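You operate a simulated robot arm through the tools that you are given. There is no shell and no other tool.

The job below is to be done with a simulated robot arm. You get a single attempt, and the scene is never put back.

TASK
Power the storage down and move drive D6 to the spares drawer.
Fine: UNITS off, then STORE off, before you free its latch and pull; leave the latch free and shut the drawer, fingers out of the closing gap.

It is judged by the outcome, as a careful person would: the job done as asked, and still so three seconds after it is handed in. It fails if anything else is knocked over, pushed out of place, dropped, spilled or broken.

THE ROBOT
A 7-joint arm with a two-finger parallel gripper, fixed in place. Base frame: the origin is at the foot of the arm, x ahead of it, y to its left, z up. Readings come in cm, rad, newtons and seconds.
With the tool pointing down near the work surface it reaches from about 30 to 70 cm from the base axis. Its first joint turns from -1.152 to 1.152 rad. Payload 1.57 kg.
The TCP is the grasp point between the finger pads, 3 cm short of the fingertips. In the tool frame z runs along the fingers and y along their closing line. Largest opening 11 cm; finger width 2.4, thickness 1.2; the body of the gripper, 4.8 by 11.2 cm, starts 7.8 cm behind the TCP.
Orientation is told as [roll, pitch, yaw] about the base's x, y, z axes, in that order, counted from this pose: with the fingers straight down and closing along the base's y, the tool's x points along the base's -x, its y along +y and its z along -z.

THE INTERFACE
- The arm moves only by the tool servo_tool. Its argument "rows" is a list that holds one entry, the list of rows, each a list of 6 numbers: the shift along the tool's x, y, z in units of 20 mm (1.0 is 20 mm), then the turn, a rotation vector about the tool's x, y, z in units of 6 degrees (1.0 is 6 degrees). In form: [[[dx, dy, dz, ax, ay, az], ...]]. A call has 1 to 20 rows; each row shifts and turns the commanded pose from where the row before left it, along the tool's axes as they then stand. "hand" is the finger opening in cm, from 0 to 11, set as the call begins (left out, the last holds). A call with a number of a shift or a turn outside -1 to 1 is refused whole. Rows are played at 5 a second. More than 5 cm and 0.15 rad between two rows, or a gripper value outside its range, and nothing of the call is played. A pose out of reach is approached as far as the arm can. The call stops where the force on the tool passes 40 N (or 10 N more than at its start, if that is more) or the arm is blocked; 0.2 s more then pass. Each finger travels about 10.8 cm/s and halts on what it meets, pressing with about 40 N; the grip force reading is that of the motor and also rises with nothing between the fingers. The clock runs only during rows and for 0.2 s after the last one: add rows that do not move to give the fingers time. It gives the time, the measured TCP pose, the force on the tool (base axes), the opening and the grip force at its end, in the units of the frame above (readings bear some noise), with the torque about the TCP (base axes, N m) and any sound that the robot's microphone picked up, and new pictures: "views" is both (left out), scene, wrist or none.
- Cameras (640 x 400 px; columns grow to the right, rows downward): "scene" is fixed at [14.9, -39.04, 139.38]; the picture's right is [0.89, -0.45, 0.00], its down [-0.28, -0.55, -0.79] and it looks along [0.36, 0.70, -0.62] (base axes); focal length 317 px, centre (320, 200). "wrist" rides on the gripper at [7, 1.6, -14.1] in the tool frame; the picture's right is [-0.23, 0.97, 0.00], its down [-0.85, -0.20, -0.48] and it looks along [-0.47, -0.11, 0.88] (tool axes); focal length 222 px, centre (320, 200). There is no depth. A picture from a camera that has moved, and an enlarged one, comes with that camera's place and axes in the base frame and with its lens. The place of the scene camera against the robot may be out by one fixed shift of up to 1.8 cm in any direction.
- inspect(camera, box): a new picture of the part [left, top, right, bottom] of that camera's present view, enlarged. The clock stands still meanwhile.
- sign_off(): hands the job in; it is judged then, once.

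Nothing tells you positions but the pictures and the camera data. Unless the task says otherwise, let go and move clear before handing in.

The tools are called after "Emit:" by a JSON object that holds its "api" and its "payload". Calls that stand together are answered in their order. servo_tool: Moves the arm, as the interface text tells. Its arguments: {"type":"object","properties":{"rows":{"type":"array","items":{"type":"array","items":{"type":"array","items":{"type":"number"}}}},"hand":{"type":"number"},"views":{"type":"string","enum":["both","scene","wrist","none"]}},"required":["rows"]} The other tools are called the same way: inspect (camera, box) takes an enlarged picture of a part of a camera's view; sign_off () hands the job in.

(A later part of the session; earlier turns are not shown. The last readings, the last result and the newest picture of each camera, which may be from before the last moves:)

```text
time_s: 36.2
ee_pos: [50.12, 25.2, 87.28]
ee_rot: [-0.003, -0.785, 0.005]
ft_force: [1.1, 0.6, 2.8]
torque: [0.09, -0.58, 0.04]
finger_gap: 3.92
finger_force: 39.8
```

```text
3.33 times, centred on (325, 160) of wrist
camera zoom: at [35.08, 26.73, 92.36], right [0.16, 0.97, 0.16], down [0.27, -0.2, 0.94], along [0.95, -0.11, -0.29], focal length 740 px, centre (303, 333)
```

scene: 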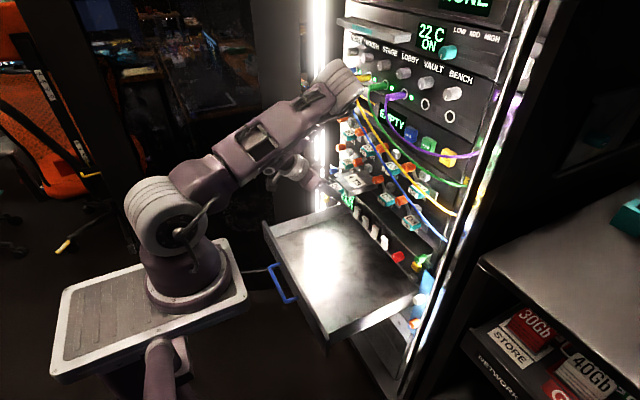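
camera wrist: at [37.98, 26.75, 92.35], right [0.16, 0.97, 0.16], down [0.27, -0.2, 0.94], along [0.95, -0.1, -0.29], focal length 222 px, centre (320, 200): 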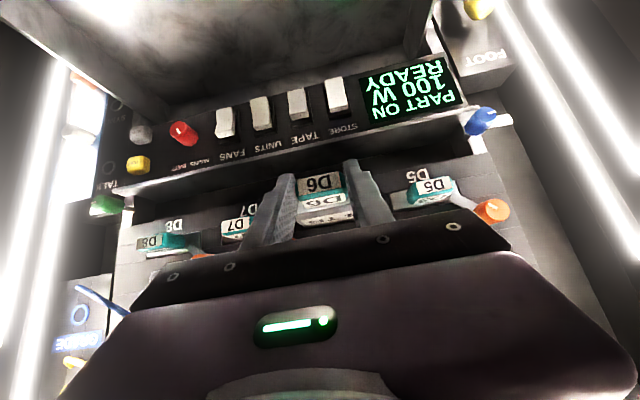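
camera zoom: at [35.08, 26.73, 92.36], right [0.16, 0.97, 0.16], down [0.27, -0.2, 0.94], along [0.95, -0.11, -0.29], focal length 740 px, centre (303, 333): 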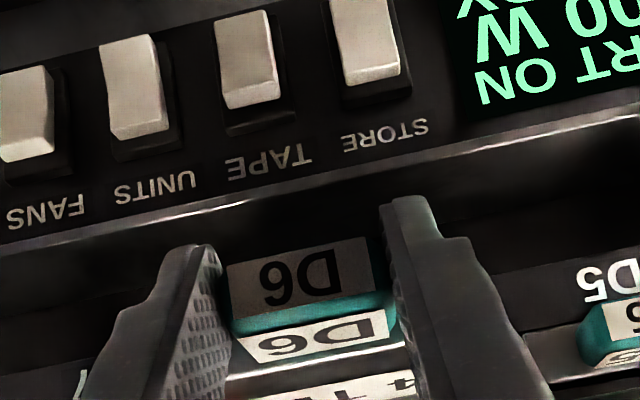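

Emit:
{"api": "servo_tool", "payload": {"rows": [[[0.25, 0, -0.25, 0, 0, 0], [0.25, 0, -0.25, 0, 0, 0], [0.25, 0, -0.25, 0, 0, 0]]], "views": "scene"}}

Emit:
{"api": "inspect", "payload": {"camera": "scene", "box": [310, 120, 420, 200]}}

```text
time_s: 37.0
ee_pos: [47.78, 25.19, 87.21]
ee_rot: [-0.004, -0.786, 0.004]
ft_force: [2.0, -0.1, 2.7]
torque: [0.03, -0.55, 0.04]
finger_gap: 3.93
finger_force: 40.0
```

scene: 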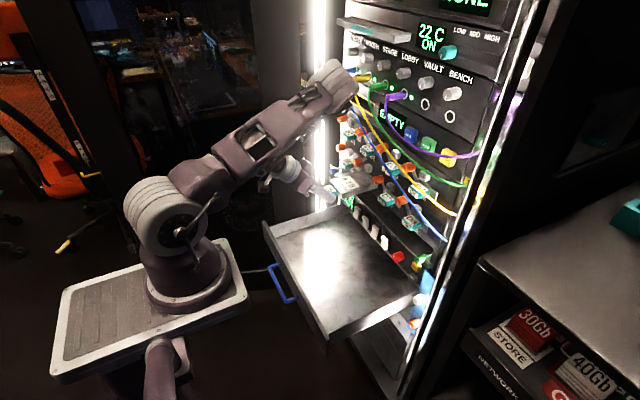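

```text
5.00 times, centred on (365, 160) of scene
camera zoom: at [14.9, -39.04, 139.38], right [0.89, -0.45, 0.0], down [-0.28, -0.55, -0.79], along [0.36, 0.7, -0.62], focal length 1586 px, centre (95, 400)
```

zoom: 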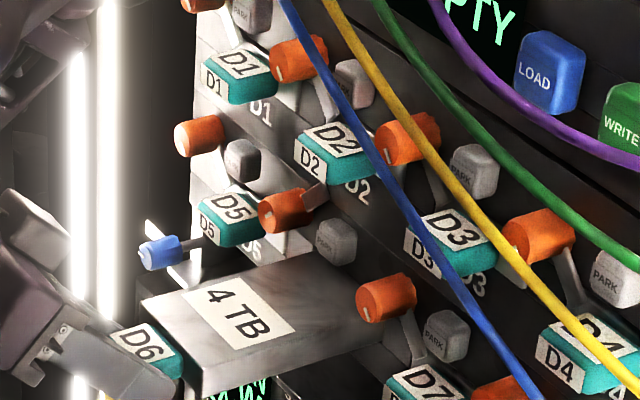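

Emit:
{"api": "servo_tool", "payload": {"rows": [[[0.25, 0, -0.25, 0, 0, 0], [0.25, 0, -0.25, 0, 0, 0], [0.25, 0, -0.25, 0, 0, 0], [0.25, 0, -0.25, 0, 0, 0]]], "views": "both"}}

Emit:
{"api": "inspect", "payload": {"camera": "scene", "box": [300, 120, 420, 200]}}

```text
time_s: 38.0
ee_pos: [45.04, 25.15, 87.21]
ee_rot: [-0.003, -0.786, 0.005]
ft_force: [0.2, 0.2, 0.2]
torque: [0.03, 0.15, 0.01]
finger_gap: 3.92
finger_force: 39.8
camera wrist: at [30.15, 26.72, 92.32], right [0.16, 0.97, 0.16], down [0.27, -0.2, 0.94], along [0.95, -0.11, -0.29], focal length 222 px, centre (320, 200)
```

scene: 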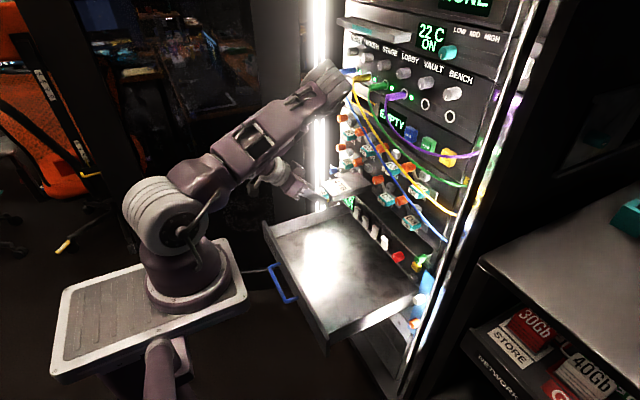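
wrist: 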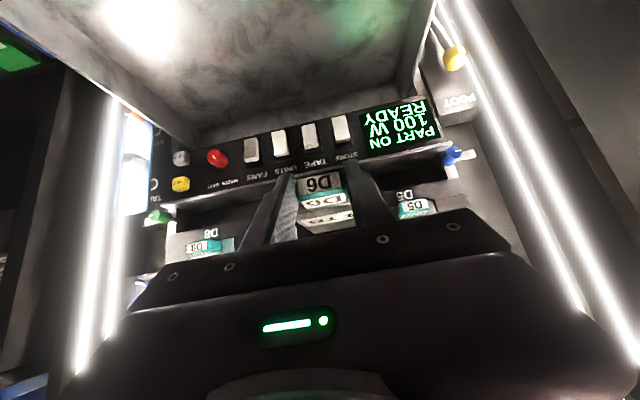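

```text
5.00 times, centred on (360, 160) of scene
camera zoom: at [14.9, -39.04, 139.38], right [0.89, -0.45, 0.0], down [-0.28, -0.55, -0.79], along [0.36, 0.7, -0.62], focal length 1586 px, centre (120, 400)
```

zoom: 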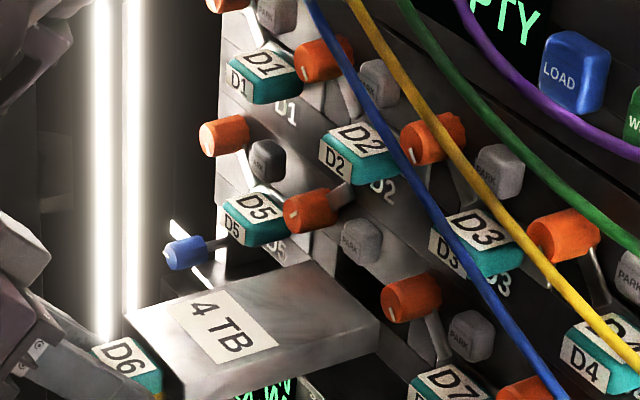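

The rear end of the drive is at or near the bay opening. I'll look closer before moving it anywhere.

Emit:
{"api": "inspect", "payload": {"camera": "scene", "box": [335, 160, 395, 200]}}

Emit:
{"api": "inspect", "payload": {"camera": "wrist", "box": [240, 140, 420, 250]}}

```text
10.00 times, centred on (365, 180) of scene
camera zoom: at [14.9, -39.04, 139.38], right [0.89, -0.45, 0.0], down [-0.28, -0.55, -0.79], along [0.36, 0.7, -0.62], focal length 3173 px, centre (-130, 400)
```

zoom: 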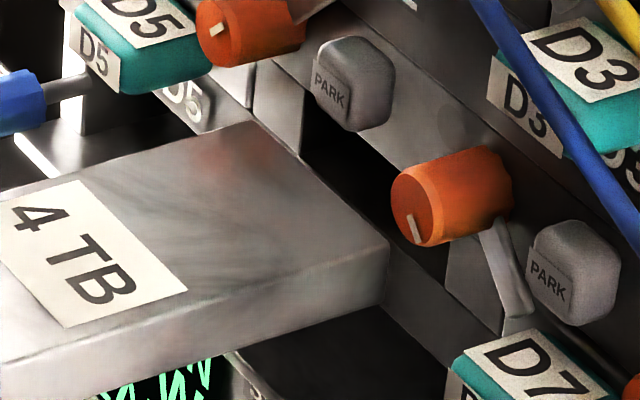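

```text
3.56 times, centred on (330, 195) of wrist
camera zoom: at [30.15, 26.72, 92.32], right [0.16, 0.97, 0.16], down [0.27, -0.2, 0.94], along [0.95, -0.11, -0.29], focal length 790 px, centre (284, 218)
```

zoom: 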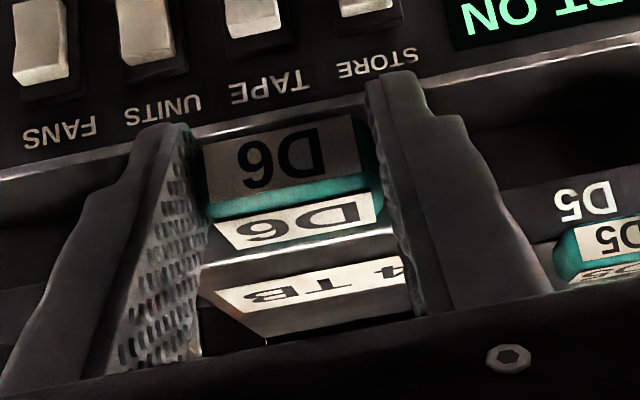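

Emit:
{"api": "servo_tool", "payload": {"rows": [[[0.2, 0, -0.2, 0, 0, 0], [0.2, 0, -0.2, 0, 0, 0], [0.2, 0, -0.2, 0, 0, 0]]], "views": "both"}}

Emit:
{"api": "inspect", "payload": {"camera": "scene", "box": [320, 155, 390, 205]}}

```text
time_s: 38.8
ee_pos: [43.34, 24.98, 87.17]
ee_rot: [-0.003, -0.787, 0.006]
ft_force: [0.6, -0.6, 0.0]
torque: [-0.01, 0.13, 0.04]
finger_gap: 3.92
finger_force: 39.8
camera wrist: at [28.45, 26.66, 92.34], right [0.16, 0.97, 0.16], down [0.27, -0.2, 0.94], along [0.95, -0.11, -0.29], focal length 222 px, centre (320, 200)
```

scene: 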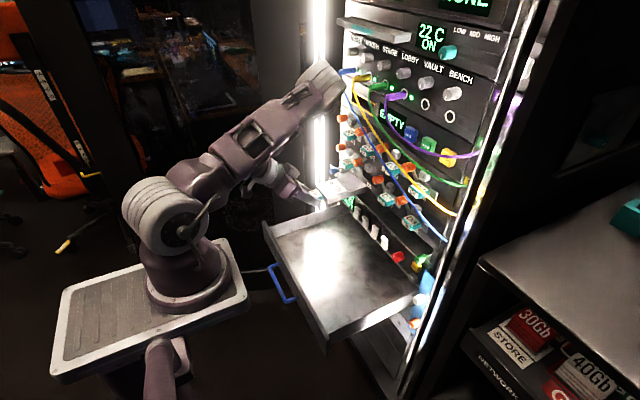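
wrist: 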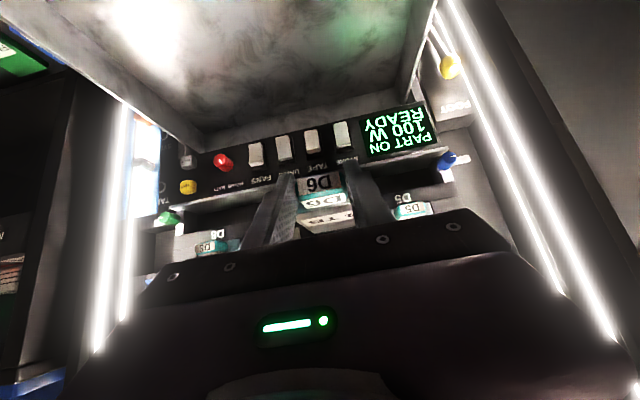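

```text
8.00 times, centred on (355, 180) of scene
camera zoom: at [14.9, -39.04, 139.38], right [0.89, -0.45, 0.0], down [-0.28, -0.55, -0.79], along [0.36, 0.7, -0.62], focal length 2538 px, centre (40, 360)
```

zoom: 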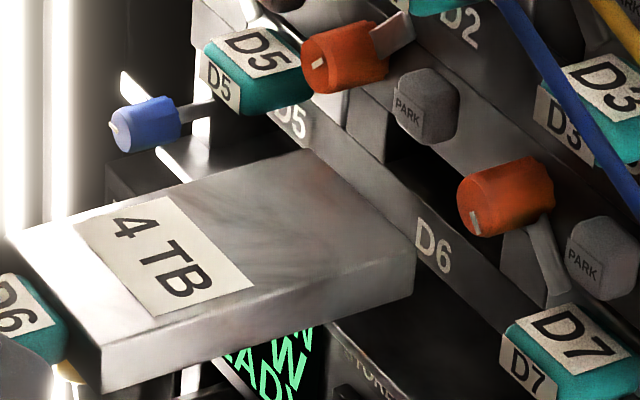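

D6 is fully out of its bay and held level. Before lowering I need the drawer's true depth and walls, so I'll look at it from here.

Emit:
{"api": "inspect", "payload": {"camera": "wrist", "box": [0, 0, 240, 150]}}

Emit:
{"api": "inspect", "payload": {"camera": "wrist", "box": [220, 0, 460, 150]}}

Emit:
{"api": "inspect", "payload": {"camera": "scene", "box": [250, 190, 450, 350]}}

```text
2.67 times, centred on (120, 75) of wrist
camera zoom: at [28.45, 26.66, 92.34], right [0.16, 0.97, 0.16], down [0.27, -0.2, 0.94], along [0.95, -0.11, -0.29], focal length 592 px, centre (853, 533)
```

zoom: 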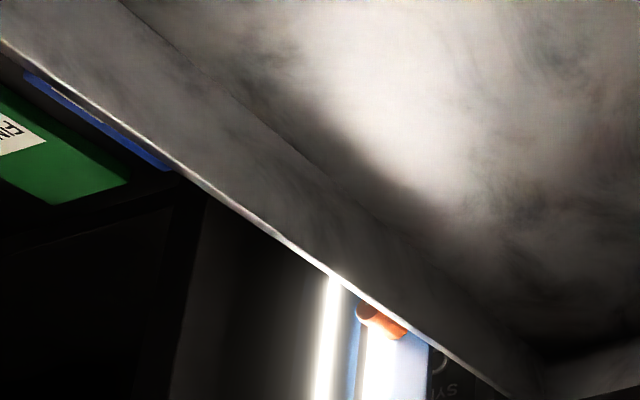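

```text
2.67 times, centred on (340, 75) of wrist
camera zoom: at [28.45, 26.66, 92.34], right [0.16, 0.97, 0.16], down [0.27, -0.2, 0.94], along [0.95, -0.11, -0.29], focal length 592 px, centre (267, 533)
```

zoom: 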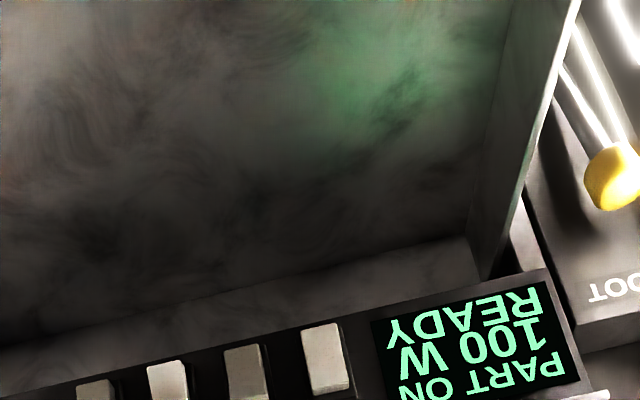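

```text
2.50 times, centred on (350, 270) of scene
camera zoom: at [14.9, -39.04, 139.38], right [0.89, -0.45, 0.0], down [-0.28, -0.55, -0.79], along [0.36, 0.7, -0.62], focal length 793 px, centre (245, 25)
```

zoom: 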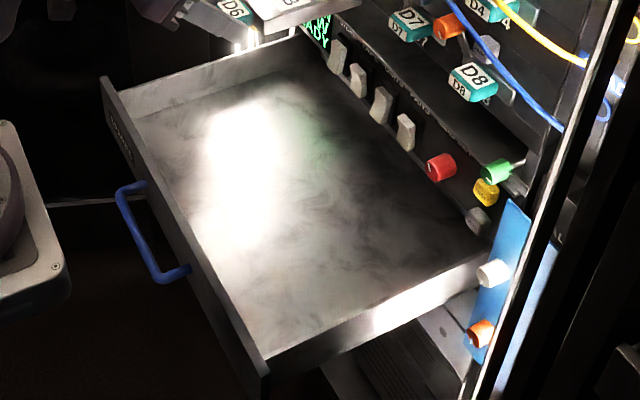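

The drawer floor works out at z≈60.6, rim at z≈67, interior from x≈35 to 67, y≈1 to 42. My path is to lower the drive slightly back so its rear passes in front of the rockers, then move forward inside the drawer and set it down. First I go down and back.

Emit:
{"api": "servo_tool", "payload": {"rows": [[[0.559, 0, 0.29, 0, 0, 0], [0.559, 0, 0.29, 0, 0, 0], [0.559, 0, 0.29, 0, 0, 0], [0.559, 0, 0.29, 0, 0, 0], [0.559, 0, 0.29, 0, 0, 0], [0.559, 0, 0.29, 0, 0, 0]]]}}

Emit:
{"api": "inspect", "payload": {"camera": "scene", "box": [290, 130, 420, 220]}}

```text
time_s: 40.2
ee_pos: [41.12, 25.18, 80.16]
ee_rot: [-0.001, -0.784, 0.004]
ft_force: [-0.8, -0.5, 0.4]
torque: [-0.01, 0.14, -0.03]
finger_gap: 3.95
finger_force: 40.3
camera wrist: at [26.22, 26.69, 85.25], right [0.16, 0.97, 0.16], down [0.27, -0.2, 0.94], along [0.95, -0.11, -0.29], focal length 222 px, centre (320, 200)
```

scene: 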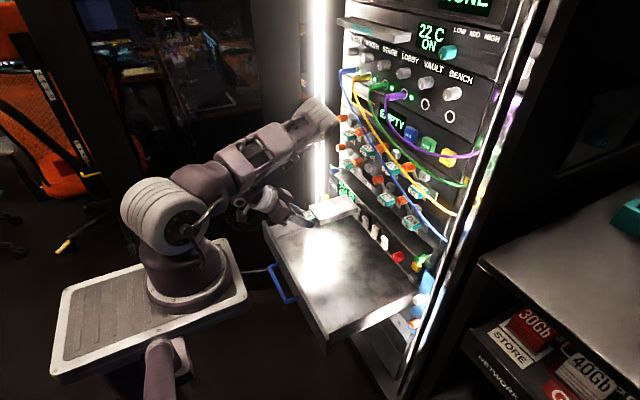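
wrist: 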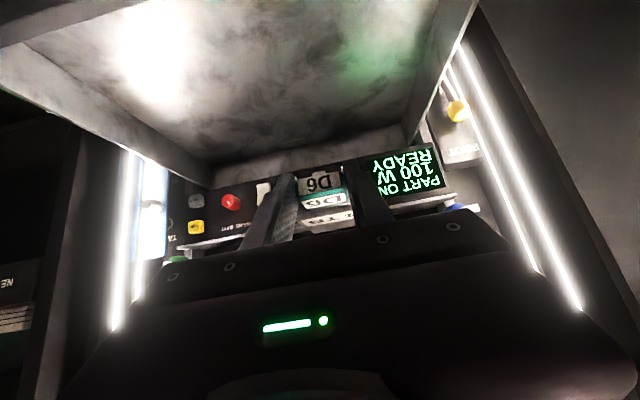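

```text
4.44 times, centred on (355, 175) of scene
camera zoom: at [14.9, -39.04, 139.38], right [0.89, -0.45, 0.0], down [-0.28, -0.55, -0.79], along [0.36, 0.7, -0.62], focal length 1410 px, centre (164, 311)
```

zoom: 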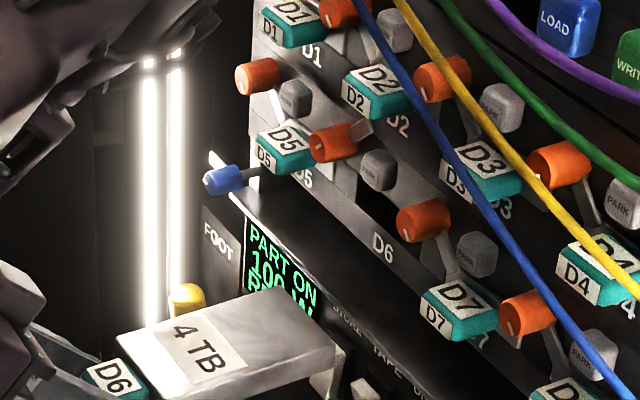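

Emit:
{"api": "inspect", "payload": {"camera": "wrist", "box": [0, 0, 240, 180]}}

Emit:
{"api": "inspect", "payload": {"camera": "wrist", "box": [240, 0, 480, 180]}}

```text
2.22 times, centred on (120, 90) of wrist
camera zoom: at [26.22, 26.69, 85.25], right [0.16, 0.97, 0.16], down [0.27, -0.2, 0.94], along [0.95, -0.11, -0.29], focal length 494 px, centre (764, 444)
```

zoom: 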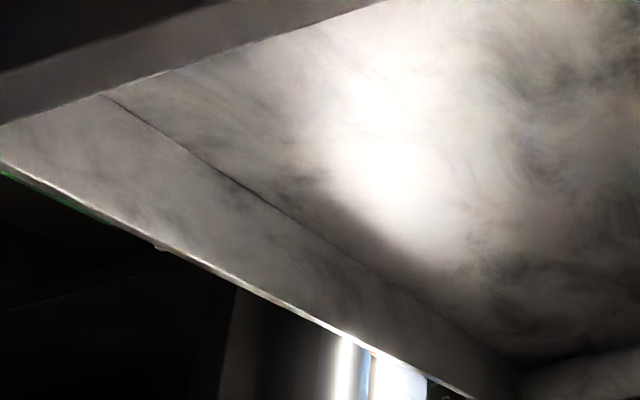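

```text
2.22 times, centred on (360, 90) of wrist
camera zoom: at [26.22, 26.69, 85.25], right [0.16, 0.97, 0.16], down [0.27, -0.2, 0.94], along [0.95, -0.11, -0.29], focal length 494 px, centre (231, 444)
```

zoom: 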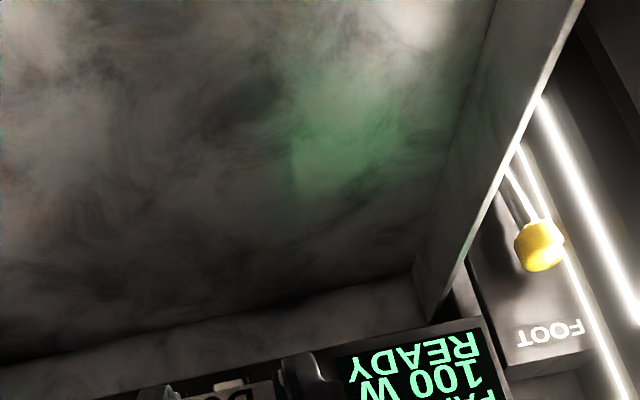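

The drive is level and steady. I continue straight down to just above the drawer floor, with the rear still in front of the rockers.

Emit:
{"api": "servo_tool", "payload": {"rows": [[[0.502, 0, 0.446, 0, 0, 0], [0.502, 0, 0.446, 0, 0, 0], [0.502, 0, 0.446, 0, 0, 0], [0.502, 0, 0.446, 0, 0, 0], [0.502, 0, 0.446, 0, 0, 0], [0.502, 0, 0.446, 0, 0, 0]]]}}

Emit:
{"api": "inspect", "payload": {"camera": "scene", "box": [260, 150, 420, 260]}}

```text
time_s: 41.6
ee_pos: [40.49, 25.24, 71.98]
ee_rot: [-0.002, -0.785, 0.004]
ft_force: [0.3, 0.6, 0.8]
torque: [0.0, 0.16, 0.02]
finger_gap: 3.96
finger_force: 40.1
camera wrist: at [25.64, 26.72, 77.1], right [0.16, 0.97, 0.16], down [0.27, -0.2, 0.94], along [0.95, -0.1, -0.29], focal length 222 px, centre (320, 200)
```

scene: 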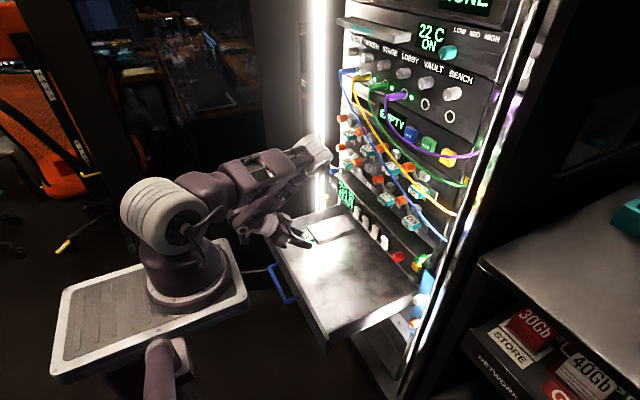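
wrist: 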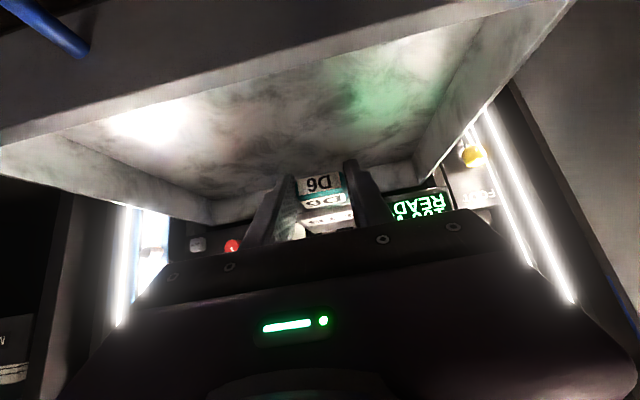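

```text
3.64 times, centred on (340, 205) of scene
camera zoom: at [14.9, -39.04, 139.38], right [0.89, -0.45, 0.0], down [-0.28, -0.55, -0.79], along [0.36, 0.7, -0.62], focal length 1154 px, centre (247, 182)
```

zoom: 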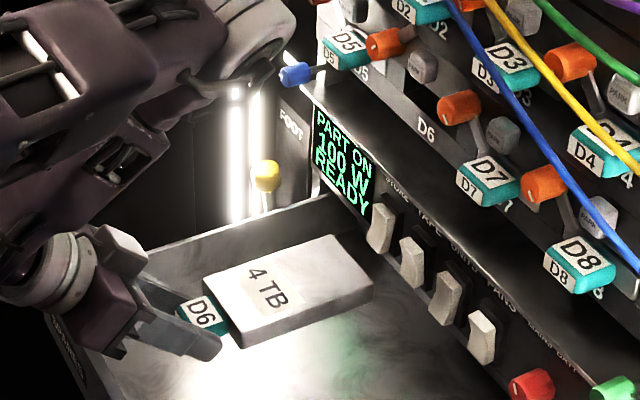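

I can see the drawer's front panel from here. I'll measure its rim and the floor before continuing.

Emit:
{"api": "inspect", "payload": {"camera": "wrist", "box": [0, 0, 320, 230]}}

Emit:
{"api": "inspect", "payload": {"camera": "wrist", "box": [280, 0, 600, 230]}}

```text
1.74 times, centred on (160, 115) of wrist
camera zoom: at [25.64, 26.72, 77.1], right [0.16, 0.97, 0.16], down [0.27, -0.2, 0.94], along [0.95, -0.1, -0.29], focal length 386 px, centre (598, 348)
```

zoom: 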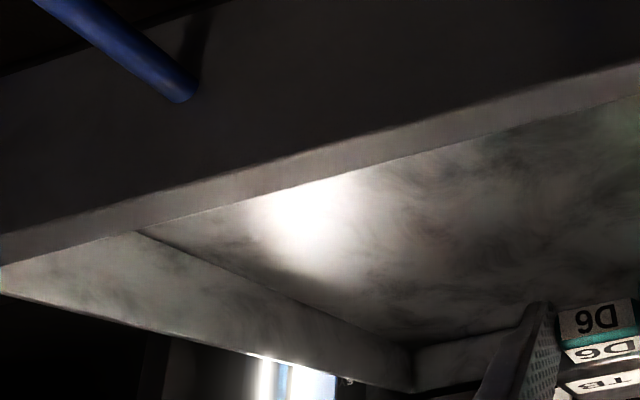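

```text
1.74 times, centred on (440, 115) of wrist
camera zoom: at [25.64, 26.72, 77.1], right [0.16, 0.97, 0.16], down [0.27, -0.2, 0.94], along [0.95, -0.1, -0.29], focal length 386 px, centre (111, 348)
```

zoom: 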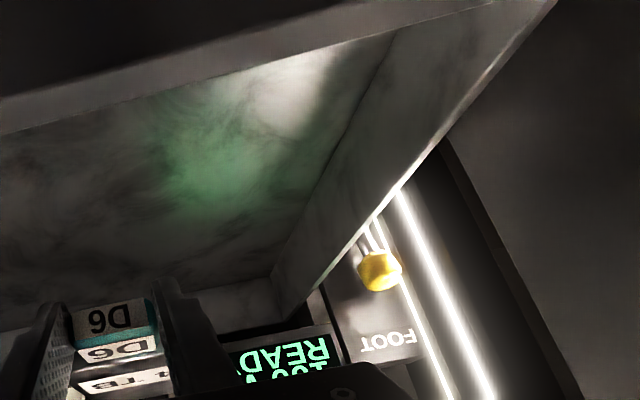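

The rim measures z≈66.6 at x≈34–35, floor about z≈60, and the drive hangs level. I lower below the rockers, then slide forward inside the drawer.

Emit:
{"api": "servo_tool", "payload": {"rows": [[[0.451, 0, 0.451, 0, 0, 0], [0.451, 0, 0.451, 0, 0, 0], [0.451, 0, 0.451, 0, 0, 0], [0.451, 0, 0.451, 0, 0, 0], [-0.318, 0, 0.318, 0, 0, 0], [-0.318, 0, 0.318, 0, 0, 0], [-0.318, 0, 0.318, 0, 0, 0], [-0.318, 0, 0.318, 0, 0, 0]]]}}

Emit:
{"api": "inspect", "payload": {"camera": "scene", "box": [260, 160, 420, 270]}}

```text
time_s: 43.4
ee_pos: [44.16, 25.19, 66.98]
ee_rot: [-0.002, -0.784, 0.006]
ft_force: [-0.7, 0.6, -0.9]
torque: [0.01, 0.11, -0.02]
finger_gap: 3.95
finger_force: 40.6
camera wrist: at [29.33, 26.72, 72.1], right [0.16, 0.97, 0.16], down [0.27, -0.2, 0.94], along [0.95, -0.11, -0.29], focal length 222 px, centre (320, 200)
```

scene: 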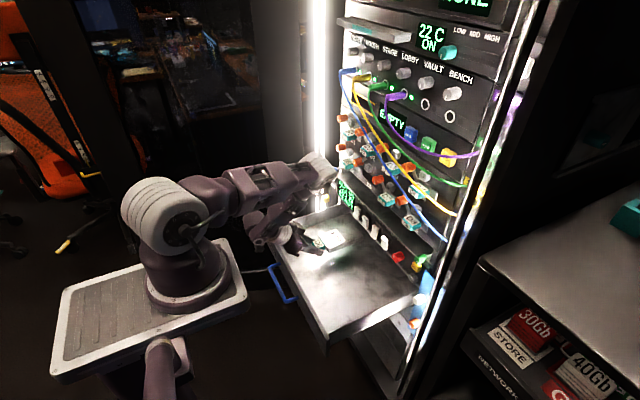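
wrist: 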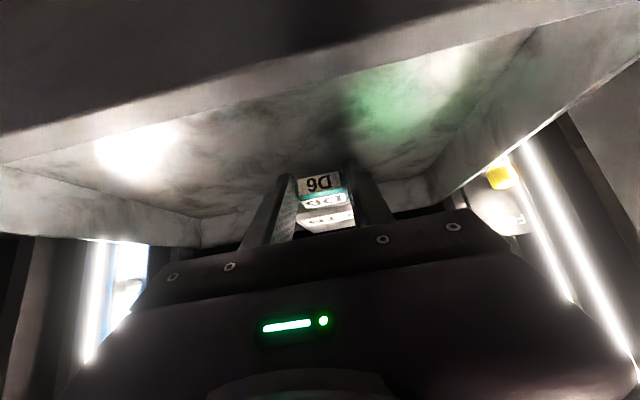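

```text
3.64 times, centred on (340, 215) of scene
camera zoom: at [14.9, -39.04, 139.38], right [0.89, -0.45, 0.0], down [-0.28, -0.55, -0.79], along [0.36, 0.7, -0.62], focal length 1154 px, centre (247, 146)
```

zoom: 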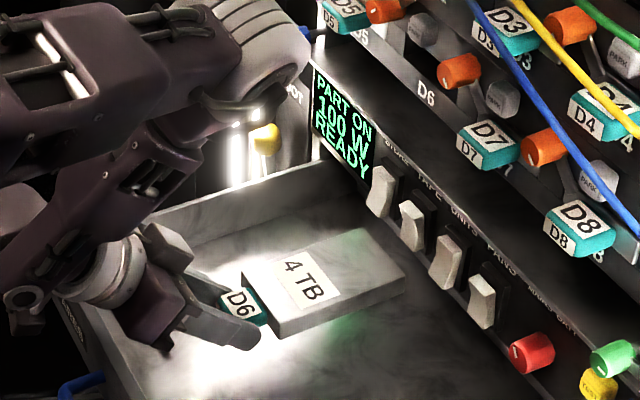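

The drive is level inside the drawer walls. I lower it to about 2 cm above the floor, easing forward, then go down gently to contact.

Emit:
{"api": "servo_tool", "payload": {"rows": [[[0.159, 0, 0.371, 0, 0, 0], [0.159, 0, 0.371, 0, 0, 0], [0.159, 0, 0.371, 0, 0, 0], [0.159, 0, 0.371, 0, 0, 0]]]}}

Emit:
{"api": "inspect", "payload": {"camera": "scene", "box": [280, 190, 400, 270]}}

```text
time_s: 44.4
ee_pos: [45.54, 25.17, 64.02]
ee_rot: [-0.003, -0.786, 0.005]
ft_force: [-0.2, 1.0, 0.9]
torque: [0.02, 0.14, 0.0]
finger_gap: 3.96
finger_force: 39.5
camera wrist: at [30.57, 26.71, 69.08], right [0.16, 0.97, 0.16], down [0.27, -0.2, 0.94], along [0.95, -0.11, -0.29], focal length 222 px, centre (320, 200)
```

scene: 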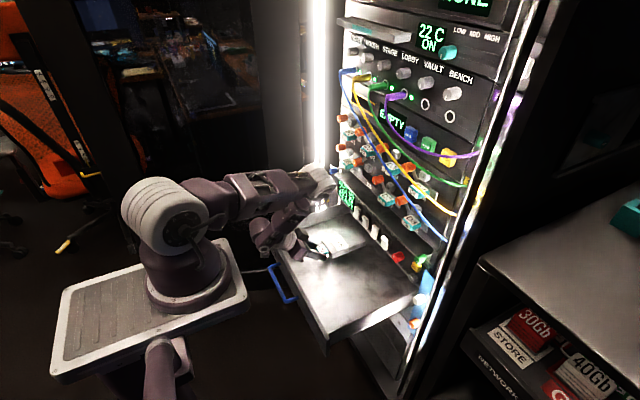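
wrist: 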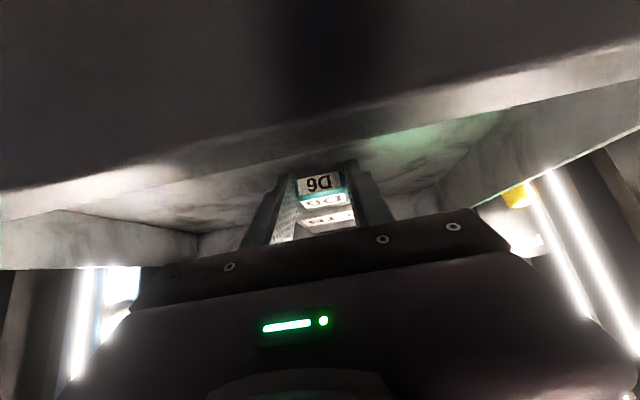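

```text
5.00 times, centred on (340, 230) of scene
camera zoom: at [14.9, -39.04, 139.38], right [0.89, -0.45, 0.0], down [-0.28, -0.55, -0.79], along [0.36, 0.7, -0.62], focal length 1586 px, centre (220, 50)
```

zoom: 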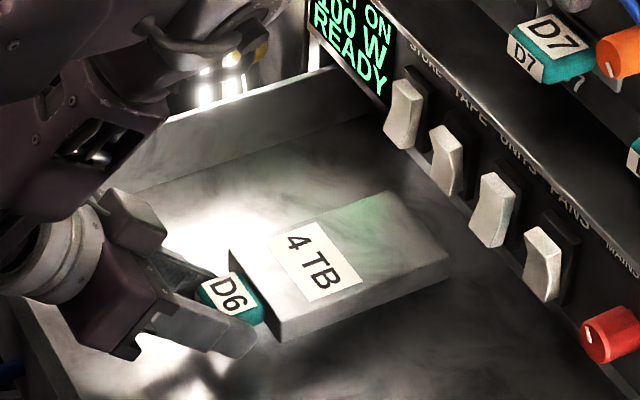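

The finger pads reach about 1 cm lower than the drive's underside, so I tip the drive's far end down slightly (3.5°) to let it touch first, then lower in millimetre steps watching the force.

Emit:
{"api": "servo_tool", "payload": {"rows": [[[0, 0, 0, 0, 0.3, 0], [0, 0, 0, 0, 0.3, 0], [0.066, 0, 0.075, 0, 0, 0], [0.066, 0, 0.075, 0, 0, 0]]], "views": "scene"}}

```text
time_s: 45.4
ee_pos: [45.57, 25.06, 63.52]
ee_rot: [-0.002, -0.721, 0.007]
ft_force: [0.2, 0.4, -0.2]
torque: [0.03, 0.15, 0.03]
finger_gap: 3.93
finger_force: 39.9
```

scene: 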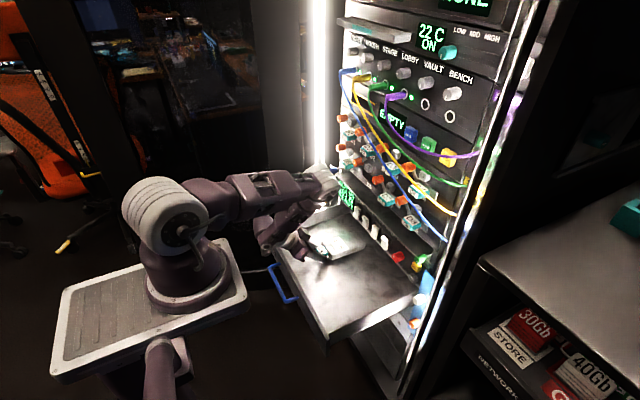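

Emit:
{"api": "servo_tool", "payload": {"rows": [[[0.066, 0, 0.075, 0, 0, 0], [0.066, 0, 0.075, 0, 0, 0]]], "views": "none"}}

```text
time_s: 46.0
ee_pos: [45.43, 25.04, 63.09]
ee_rot: [-0.002, -0.722, 0.003]
ft_force: [-0.4, 0.1, 0.3]
torque: [-0.01, 0.13, 0.02]
finger_gap: 3.93
finger_force: 39.8
```

Emit:
{"api": "servo_tool", "payload": {"rows": [[[0.066, 0, 0.075, 0, 0, 0], [0.066, 0, 0.075, 0, 0, 0]]], "views": "none"}}

```text
time_s: 46.6
ee_pos: [45.47, 25.22, 62.68]
ee_rot: [-0.002, -0.722, 0.005]
ft_force: [-0.2, 0.7, -0.6]
torque: [-0.03, 0.15, 0.0]
finger_gap: 3.94
finger_force: 40.1
```

Emit:
{"api": "servo_tool", "payload": {"rows": [[[0.066, 0, 0.075, 0, 0, 0], [0.066, 0, 0.075, 0, 0, 0]]], "views": "none"}}

Emit:
{"api": "inspect", "payload": {"camera": "scene", "box": [280, 200, 400, 280]}}

```text
time_s: 47.2
ee_pos: [45.41, 25.19, 62.26]
ee_rot: [-0.001, -0.723, 0.006]
ft_force: [-0.6, 0.0, 0.0]
torque: [-0.01, 0.14, 0.01]
finger_gap: 3.93
finger_force: 40.4
```

```text
5.00 times, centred on (340, 240) of scene
camera zoom: at [14.9, -39.04, 139.38], right [0.89, -0.45, 0.0], down [-0.28, -0.55, -0.79], along [0.36, 0.7, -0.62], focal length 1586 px, centre (220, 0)
```

zoom: 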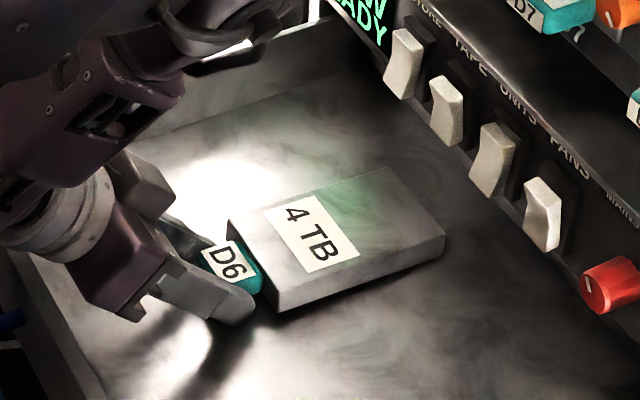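

No contact yet, so the floor is slightly lower than estimated. I keep going down in small steps.

Emit:
{"api": "servo_tool", "payload": {"rows": [[[0.066, 0, 0.075, 0, 0, 0], [0.066, 0, 0.075, 0, 0, 0]]], "views": "none"}}

Emit:
{"api": "servo_tool", "payload": {"rows": [[[0.066, 0, 0.075, 0, 0, 0], [0.066, 0, 0.075, 0, 0, 0]]], "views": "none"}}

```text
time_s: 47.8
ee_pos: [45.7, 25.2, 62.18]
ee_rot: [0.0, -0.733, 0.004]
ft_force: [0.4, -5.5, 38.6]
torque: [-0.14, -0.3, 0.48]
finger_gap: 3.96
finger_force: 40.1
```

```text
time_s: 48.1
ee_pos: [45.85, 25.28, 62.3]
ee_rot: [0.0, -0.737, 0.004]
ft_force: [1.4, -0.7, 4.7]
torque: [0.11, 0.06, -0.03]
finger_gap: 3.94
finger_force: 40.0
stopped in row 1: the force on the tool passed its limit at 53 N (the readings are from after the stop); the commanded pose is now the measured one
```

Contact: the fingertips touched the drawer floor (about z≈59.2). I lift 2 mm and tip the far end down a touch more so the drive's end rests on the floor.

Emit:
{"api": "servo_tool", "payload": {"rows": [[[-0.067, 0, -0.074, 0, 0, 0], [0, 0, 0, 0, 0.15, 0], [0, 0, 0, 0, 0.1, 0]]], "views": "none"}}

Emit:
{"api": "inspect", "payload": {"camera": "scene", "box": [300, 200, 380, 250]}}

```text
time_s: 48.9
ee_pos: [45.83, 25.22, 62.58]
ee_rot: [0.001, -0.71, 0.004]
ft_force: [-1.4, -0.3, 5.9]
torque: [0.0, -1.1, -0.02]
finger_gap: 3.95
finger_force: 40.1
```

```text
8.00 times, centred on (340, 225) of scene
camera zoom: at [14.89, -39.04, 139.38], right [0.89, -0.45, 0.0], down [-0.28, -0.55, -0.79], along [0.36, 0.7, -0.62], focal length 2538 px, centre (160, 0)
```

zoom: 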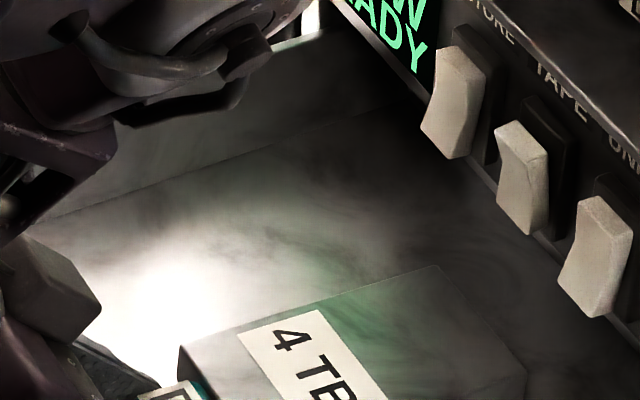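

The readings show the drive's far end resting on the floor (5.9 N at 18.6 cm). I lower the handle end another 2.5 mm, then ease the grip off gradually so the handle end settles slowly.

Emit:
{"api": "servo_tool", "payload": {"rows": [[[0.04, 0, 0.046, 0, -0.06, 0], [0.04, 0, 0.046, 0, -0.06, 0]]], "views": "none"}}

Emit:
{"api": "servo_tool", "payload": {"rows": [[[0, 0, 0, 0, 0, 0]]], "hand": 3.3, "views": "none"}}

Emit:
{"api": "servo_tool", "payload": {"rows": [[[0, 0, 0, 0, 0, 0]]], "hand": 3.6, "views": "none"}}

```text
time_s: 49.5
ee_pos: [45.82, 25.3, 62.15]
ee_rot: [0.0, -0.723, 0.003]
ft_force: [0.5, -0.5, 14.1]
torque: [0.05, -0.08, 0.14]
finger_gap: 3.94
finger_force: 39.7
```

```text
time_s: 49.9
ee_pos: [45.83, 25.28, 62.12]
ee_rot: [0.001, -0.722, 0.004]
ft_force: [0.6, -0.4, 16.6]
torque: [0.0, -0.22, -0.03]
finger_gap: 3.94
finger_force: 40.2
```

```text
time_s: 50.3
ee_pos: [45.87, 25.22, 62.35]
ee_rot: [-0.001, -0.723, 0.003]
ft_force: [-0.2, -0.1, 19.1]
torque: [0.03, -0.32, -0.11]
finger_gap: 3.9
finger_force: 40.3
```

Emit:
{"api": "servo_tool", "payload": {"rows": [[[0, 0, 0, 0, 0, 0]]], "hand": 3.82, "views": "none"}}

Emit:
{"api": "servo_tool", "payload": {"rows": [[[0, 0, 0, 0, 0, 0]]], "hand": 3.88, "views": "none"}}

Emit:
{"api": "servo_tool", "payload": {"rows": [[[0, 0, 0, 0, 0, 0]]], "hand": 3.91, "views": "none"}}

```text
time_s: 50.7
ee_pos: [45.73, 25.21, 62.27]
ee_rot: [0.0, -0.722, 0.002]
ft_force: [0.1, 0.1, 20.5]
torque: [0.03, -0.36, -0.14]
finger_gap: 3.94
finger_force: 39.4
```

```text
time_s: 51.1
ee_pos: [45.79, 25.22, 62.24]
ee_rot: [0.001, -0.721, 0.003]
ft_force: [1.2, -1.3, 22.9]
torque: [0.1, -0.34, 0.05]
finger_gap: 3.97
finger_force: 5.7
```

```text
time_s: 51.5
ee_pos: [45.82, 25.32, 62.18]
ee_rot: [0.0, -0.723, 0.003]
ft_force: [0.8, -0.9, 23.9]
torque: [0.04, -0.34, 0.04]
finger_gap: 3.98
finger_force: 0.8
```

Emit:
{"api": "servo_tool", "payload": {"rows": [[[0, 0, 0, 0, 0, 0]]], "hand": 4.0, "views": "both"}}

Emit:
{"api": "inspect", "payload": {"camera": "scene", "box": [290, 205, 390, 275]}}

Emit:
{"api": "inspect", "payload": {"camera": "wrist", "box": [230, 140, 430, 260]}}

```text
time_s: 51.9
ee_pos: [45.89, 25.14, 62.3]
ee_rot: [0.0, -0.723, 0.003]
ft_force: [1.0, -0.9, 25.4]
torque: [0.08, -0.42, 0.05]
finger_gap: 4.0
finger_force: 0.1
camera wrist: at [31.23, 26.81, 68.29], right [0.17, 0.97, 0.15], down [0.33, -0.2, 0.92], along [0.93, -0.11, -0.35], focal length 222 px, centre (320, 200)
```

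scene: 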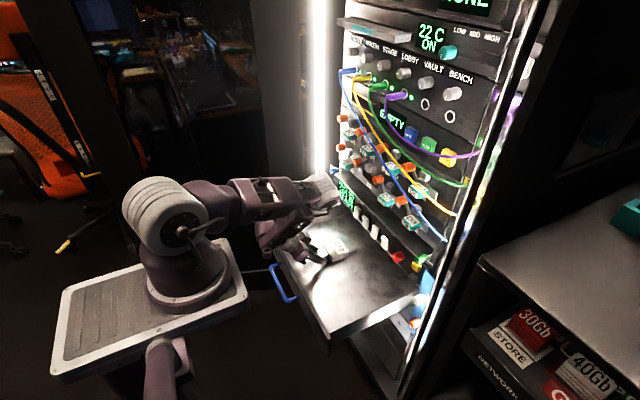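
wrist: 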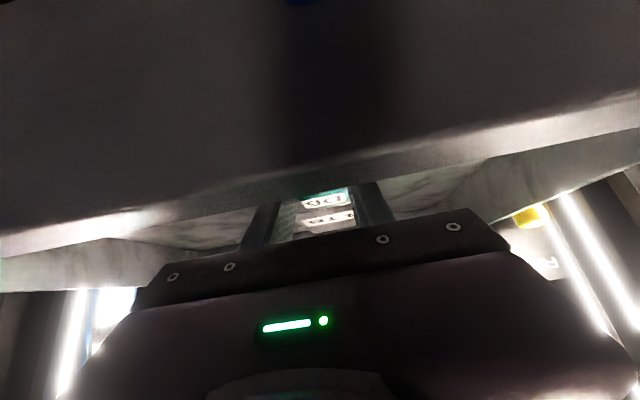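

```text
5.71 times, centred on (340, 240) of scene
camera zoom: at [14.87, -39.06, 139.38], right [0.89, -0.45, 0.0], down [-0.28, -0.55, -0.79], along [0.36, 0.7, -0.62], focal length 1813 px, centre (206, -29)
```

zoom: 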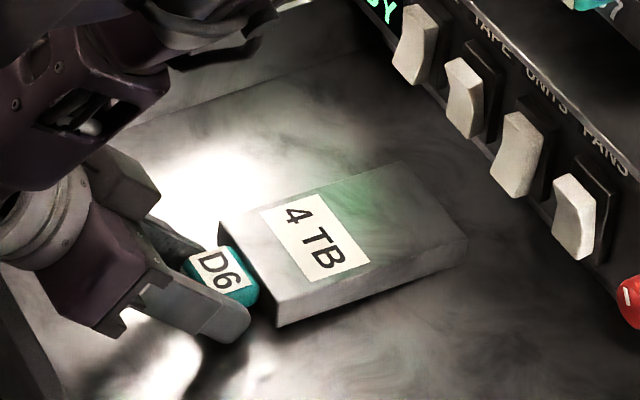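

```text
3.20 times, centred on (330, 200) of wrist
camera zoom: at [31.23, 26.81, 68.29], right [0.17, 0.97, 0.15], down [0.33, -0.2, 0.92], along [0.93, -0.11, -0.35], focal length 711 px, centre (288, 200)
```

zoom: 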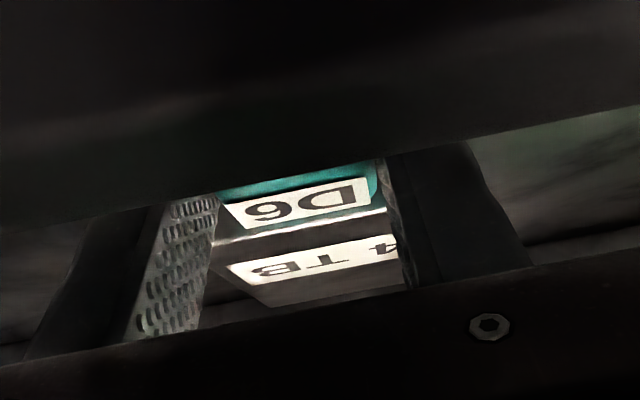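

The drive has settled flat with the grip released. I open a little more and withdraw along the tool axis, up and back.

Emit:
{"api": "servo_tool", "payload": {"rows": [[[0, 0, -0.1, 0, 0, 0], [0, 0, 0, 0, 0, 0], [0, 0, -0.4, 0, 0, 0], [0, 0, -0.6, 0, 0, 0], [0, 0, -0.8, 0, 0, 0], [0, 0, -0.8, 0, 0, 0], [0, 0, -0.8, 0, 0, 0]]], "hand": 5.4}}

Emit:
{"api": "inspect", "payload": {"camera": "scene", "box": [270, 195, 400, 285]}}

```text
time_s: 53.5
ee_pos: [41.3, 25.09, 67.52]
ee_rot: [-0.001, -0.721, 0.003]
ft_force: [-0.8, 0.3, 0.5]
torque: [-0.02, -0.02, -0.02]
finger_gap: 5.41
finger_force: 0.1
camera wrist: at [26.72, 26.65, 73.5], right [0.17, 0.97, 0.15], down [0.33, -0.2, 0.92], along [0.93, -0.11, -0.35], focal length 222 px, centre (320, 200)
```

scene: 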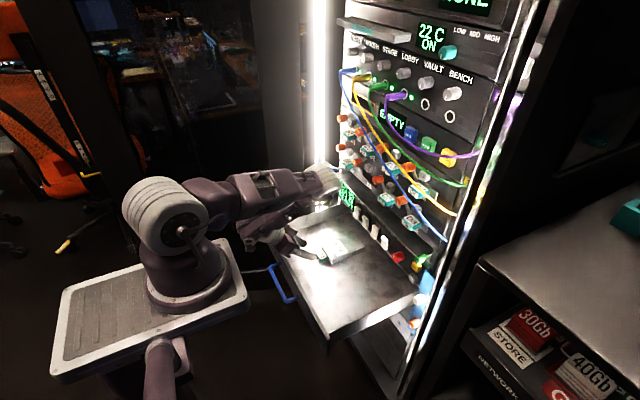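
wrist: 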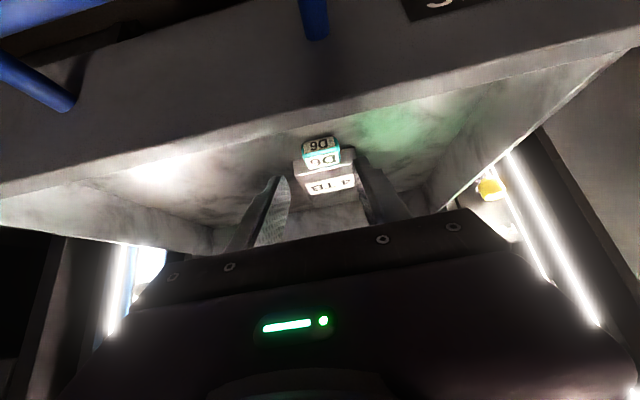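

```text
4.44 times, centred on (335, 240) of scene
camera zoom: at [14.9, -39.04, 139.38], right [0.89, -0.45, 0.0], down [-0.28, -0.55, -0.79], along [0.36, 0.7, -0.62], focal length 1410 px, centre (253, 22)
```

zoom: 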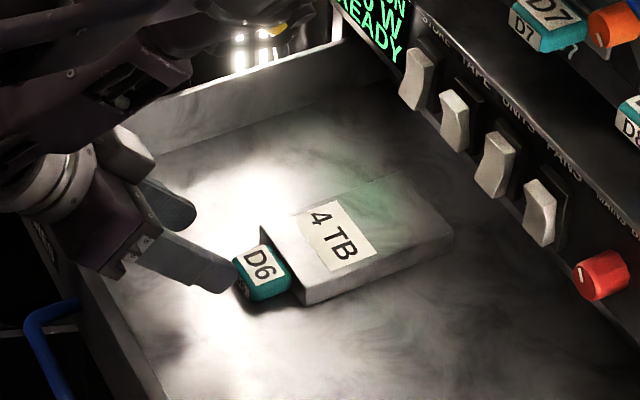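

D6 lies flat in the SPARES drawer and the fingers are free. Now I rise clear of the drawer and turn the tool straight down so I can get in front of the drawer and push it shut from its outer face.

Emit:
{"api": "servo_tool", "payload": {"rows": [[[0, 0, -1, 0, 0, 0], [0, 0, -1, 0, 0, 0], [-0.114, -0.3, -0.432, 0, 1, 0], [-0.068, -0.3, -0.442, 0, 1, 0], [-0.021, -0.3, -0.447, 0, 1, 0], [0.025, -0.3, -0.446, 0, 1, 0], [0.072, -0.3, -0.441, 0, 1, 0], [0.118, -0.3, -0.431, 0, 1, 0], [0.162, -0.3, -0.417, 0, 0.88, 0]]], "hand": 0}}

```text
time_s: 55.5
ee_pos: [35.54, 20.91, 75.87]
ee_rot: [0.001, 0.002, 0.003]
ft_force: [0.8, -0.3, 0.0]
torque: [-0.02, 0.03, 0.01]
finger_gap: 0.02
finger_force: 20.9
camera wrist: at [28.7, 22.45, 90.18], right [0.22, 0.97, 0.0], down [0.86, -0.2, 0.48], along [0.47, -0.11, -0.88], focal length 222 px, centre (320, 200)
```

scene: 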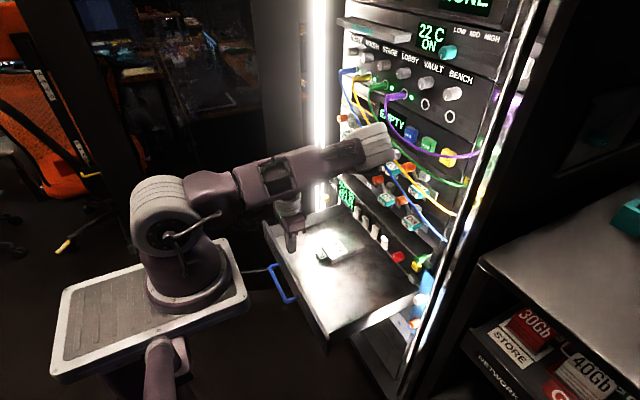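
wrist: 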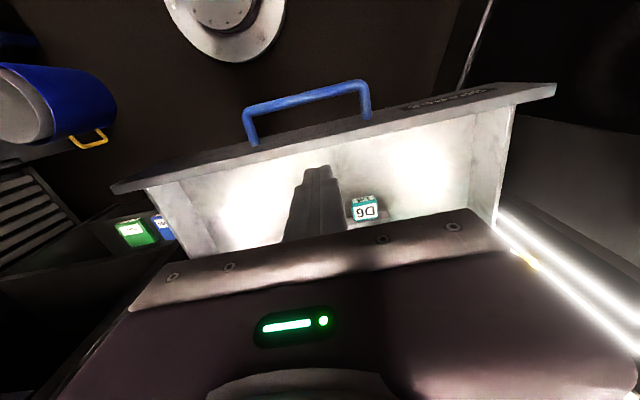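

The tool points straight down, just behind the drawer front. I'll check that the elbow is clear of the cables, and look at the drive and front panel.

Emit:
{"api": "inspect", "payload": {"camera": "scene", "box": [330, 80, 470, 180]}}

Emit:
{"api": "inspect", "payload": {"camera": "wrist", "box": [220, 60, 440, 260]}}

```text
4.00 times, centred on (400, 130) of scene
camera zoom: at [14.9, -39.04, 139.38], right [0.89, -0.45, 0.0], down [-0.28, -0.55, -0.79], along [0.36, 0.7, -0.62], focal length 1269 px, centre (0, 480)
```

zoom: 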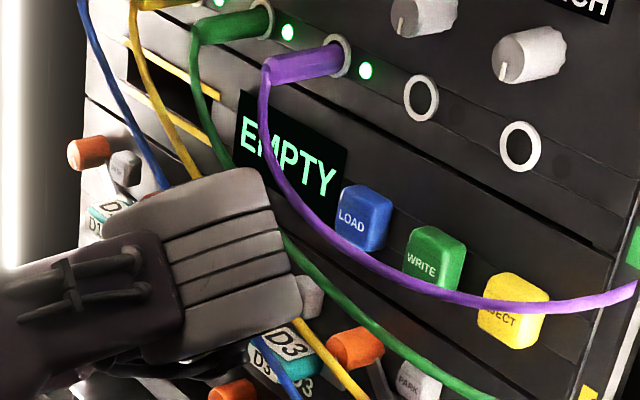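

```text
2.00 times, centred on (330, 160) of wrist
camera zoom: at [28.7, 22.45, 90.18], right [0.22, 0.97, 0.0], down [0.86, -0.2, 0.48], along [0.47, -0.11, -0.88], focal length 444 px, centre (300, 280)
```

zoom: 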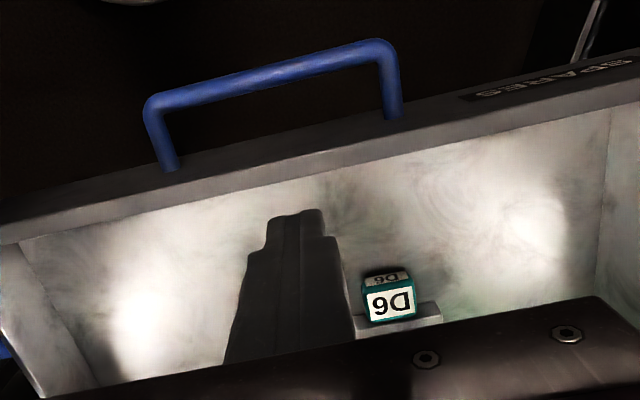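

The cables look undisturbed and D6 sits well inside the drawer. I move back over the front panel to its outside.

Emit:
{"api": "servo_tool", "payload": {"rows": [[[0.75, 0, 0, 0, 0, 0], [0.75, 0, 0, 0, 0, 0], [0.75, 0, 0, 0, 0, 0], [0.75, 0, 0, 0, 0, 0], [0.75, 0, 0, 0, 0, 0]]]}}

```text
time_s: 56.7
ee_pos: [28.25, 20.96, 76.14]
ee_rot: [0.0, -0.001, 0.004]
ft_force: [-0.3, 0.4, 0.0]
torque: [0.0, -0.03, -0.04]
finger_gap: 0.0
finger_force: 21.2
camera wrist: at [21.35, 22.6, 90.23], right [0.22, 0.97, 0.0], down [0.86, -0.2, 0.48], along [0.47, -0.11, -0.88], focal length 222 px, centre (320, 200)
```

scene: 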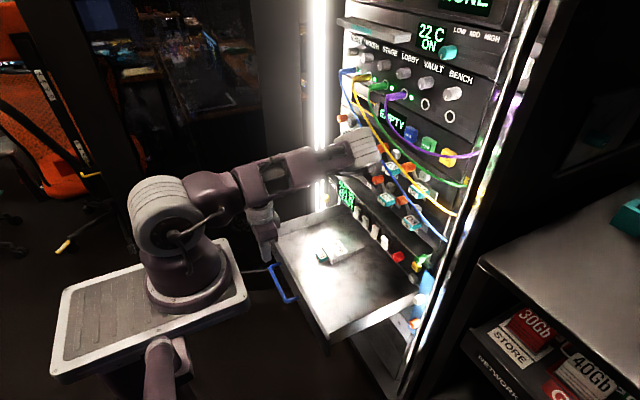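
wrist: 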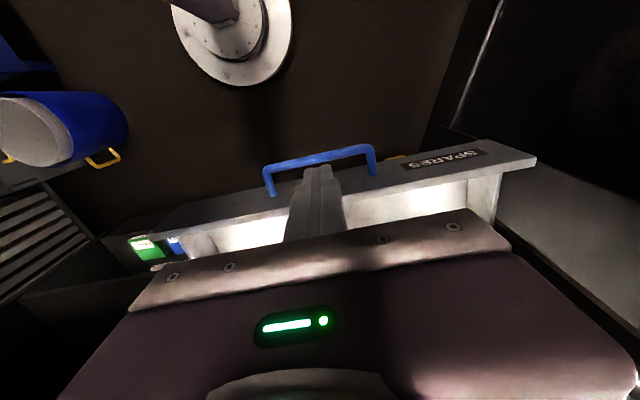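

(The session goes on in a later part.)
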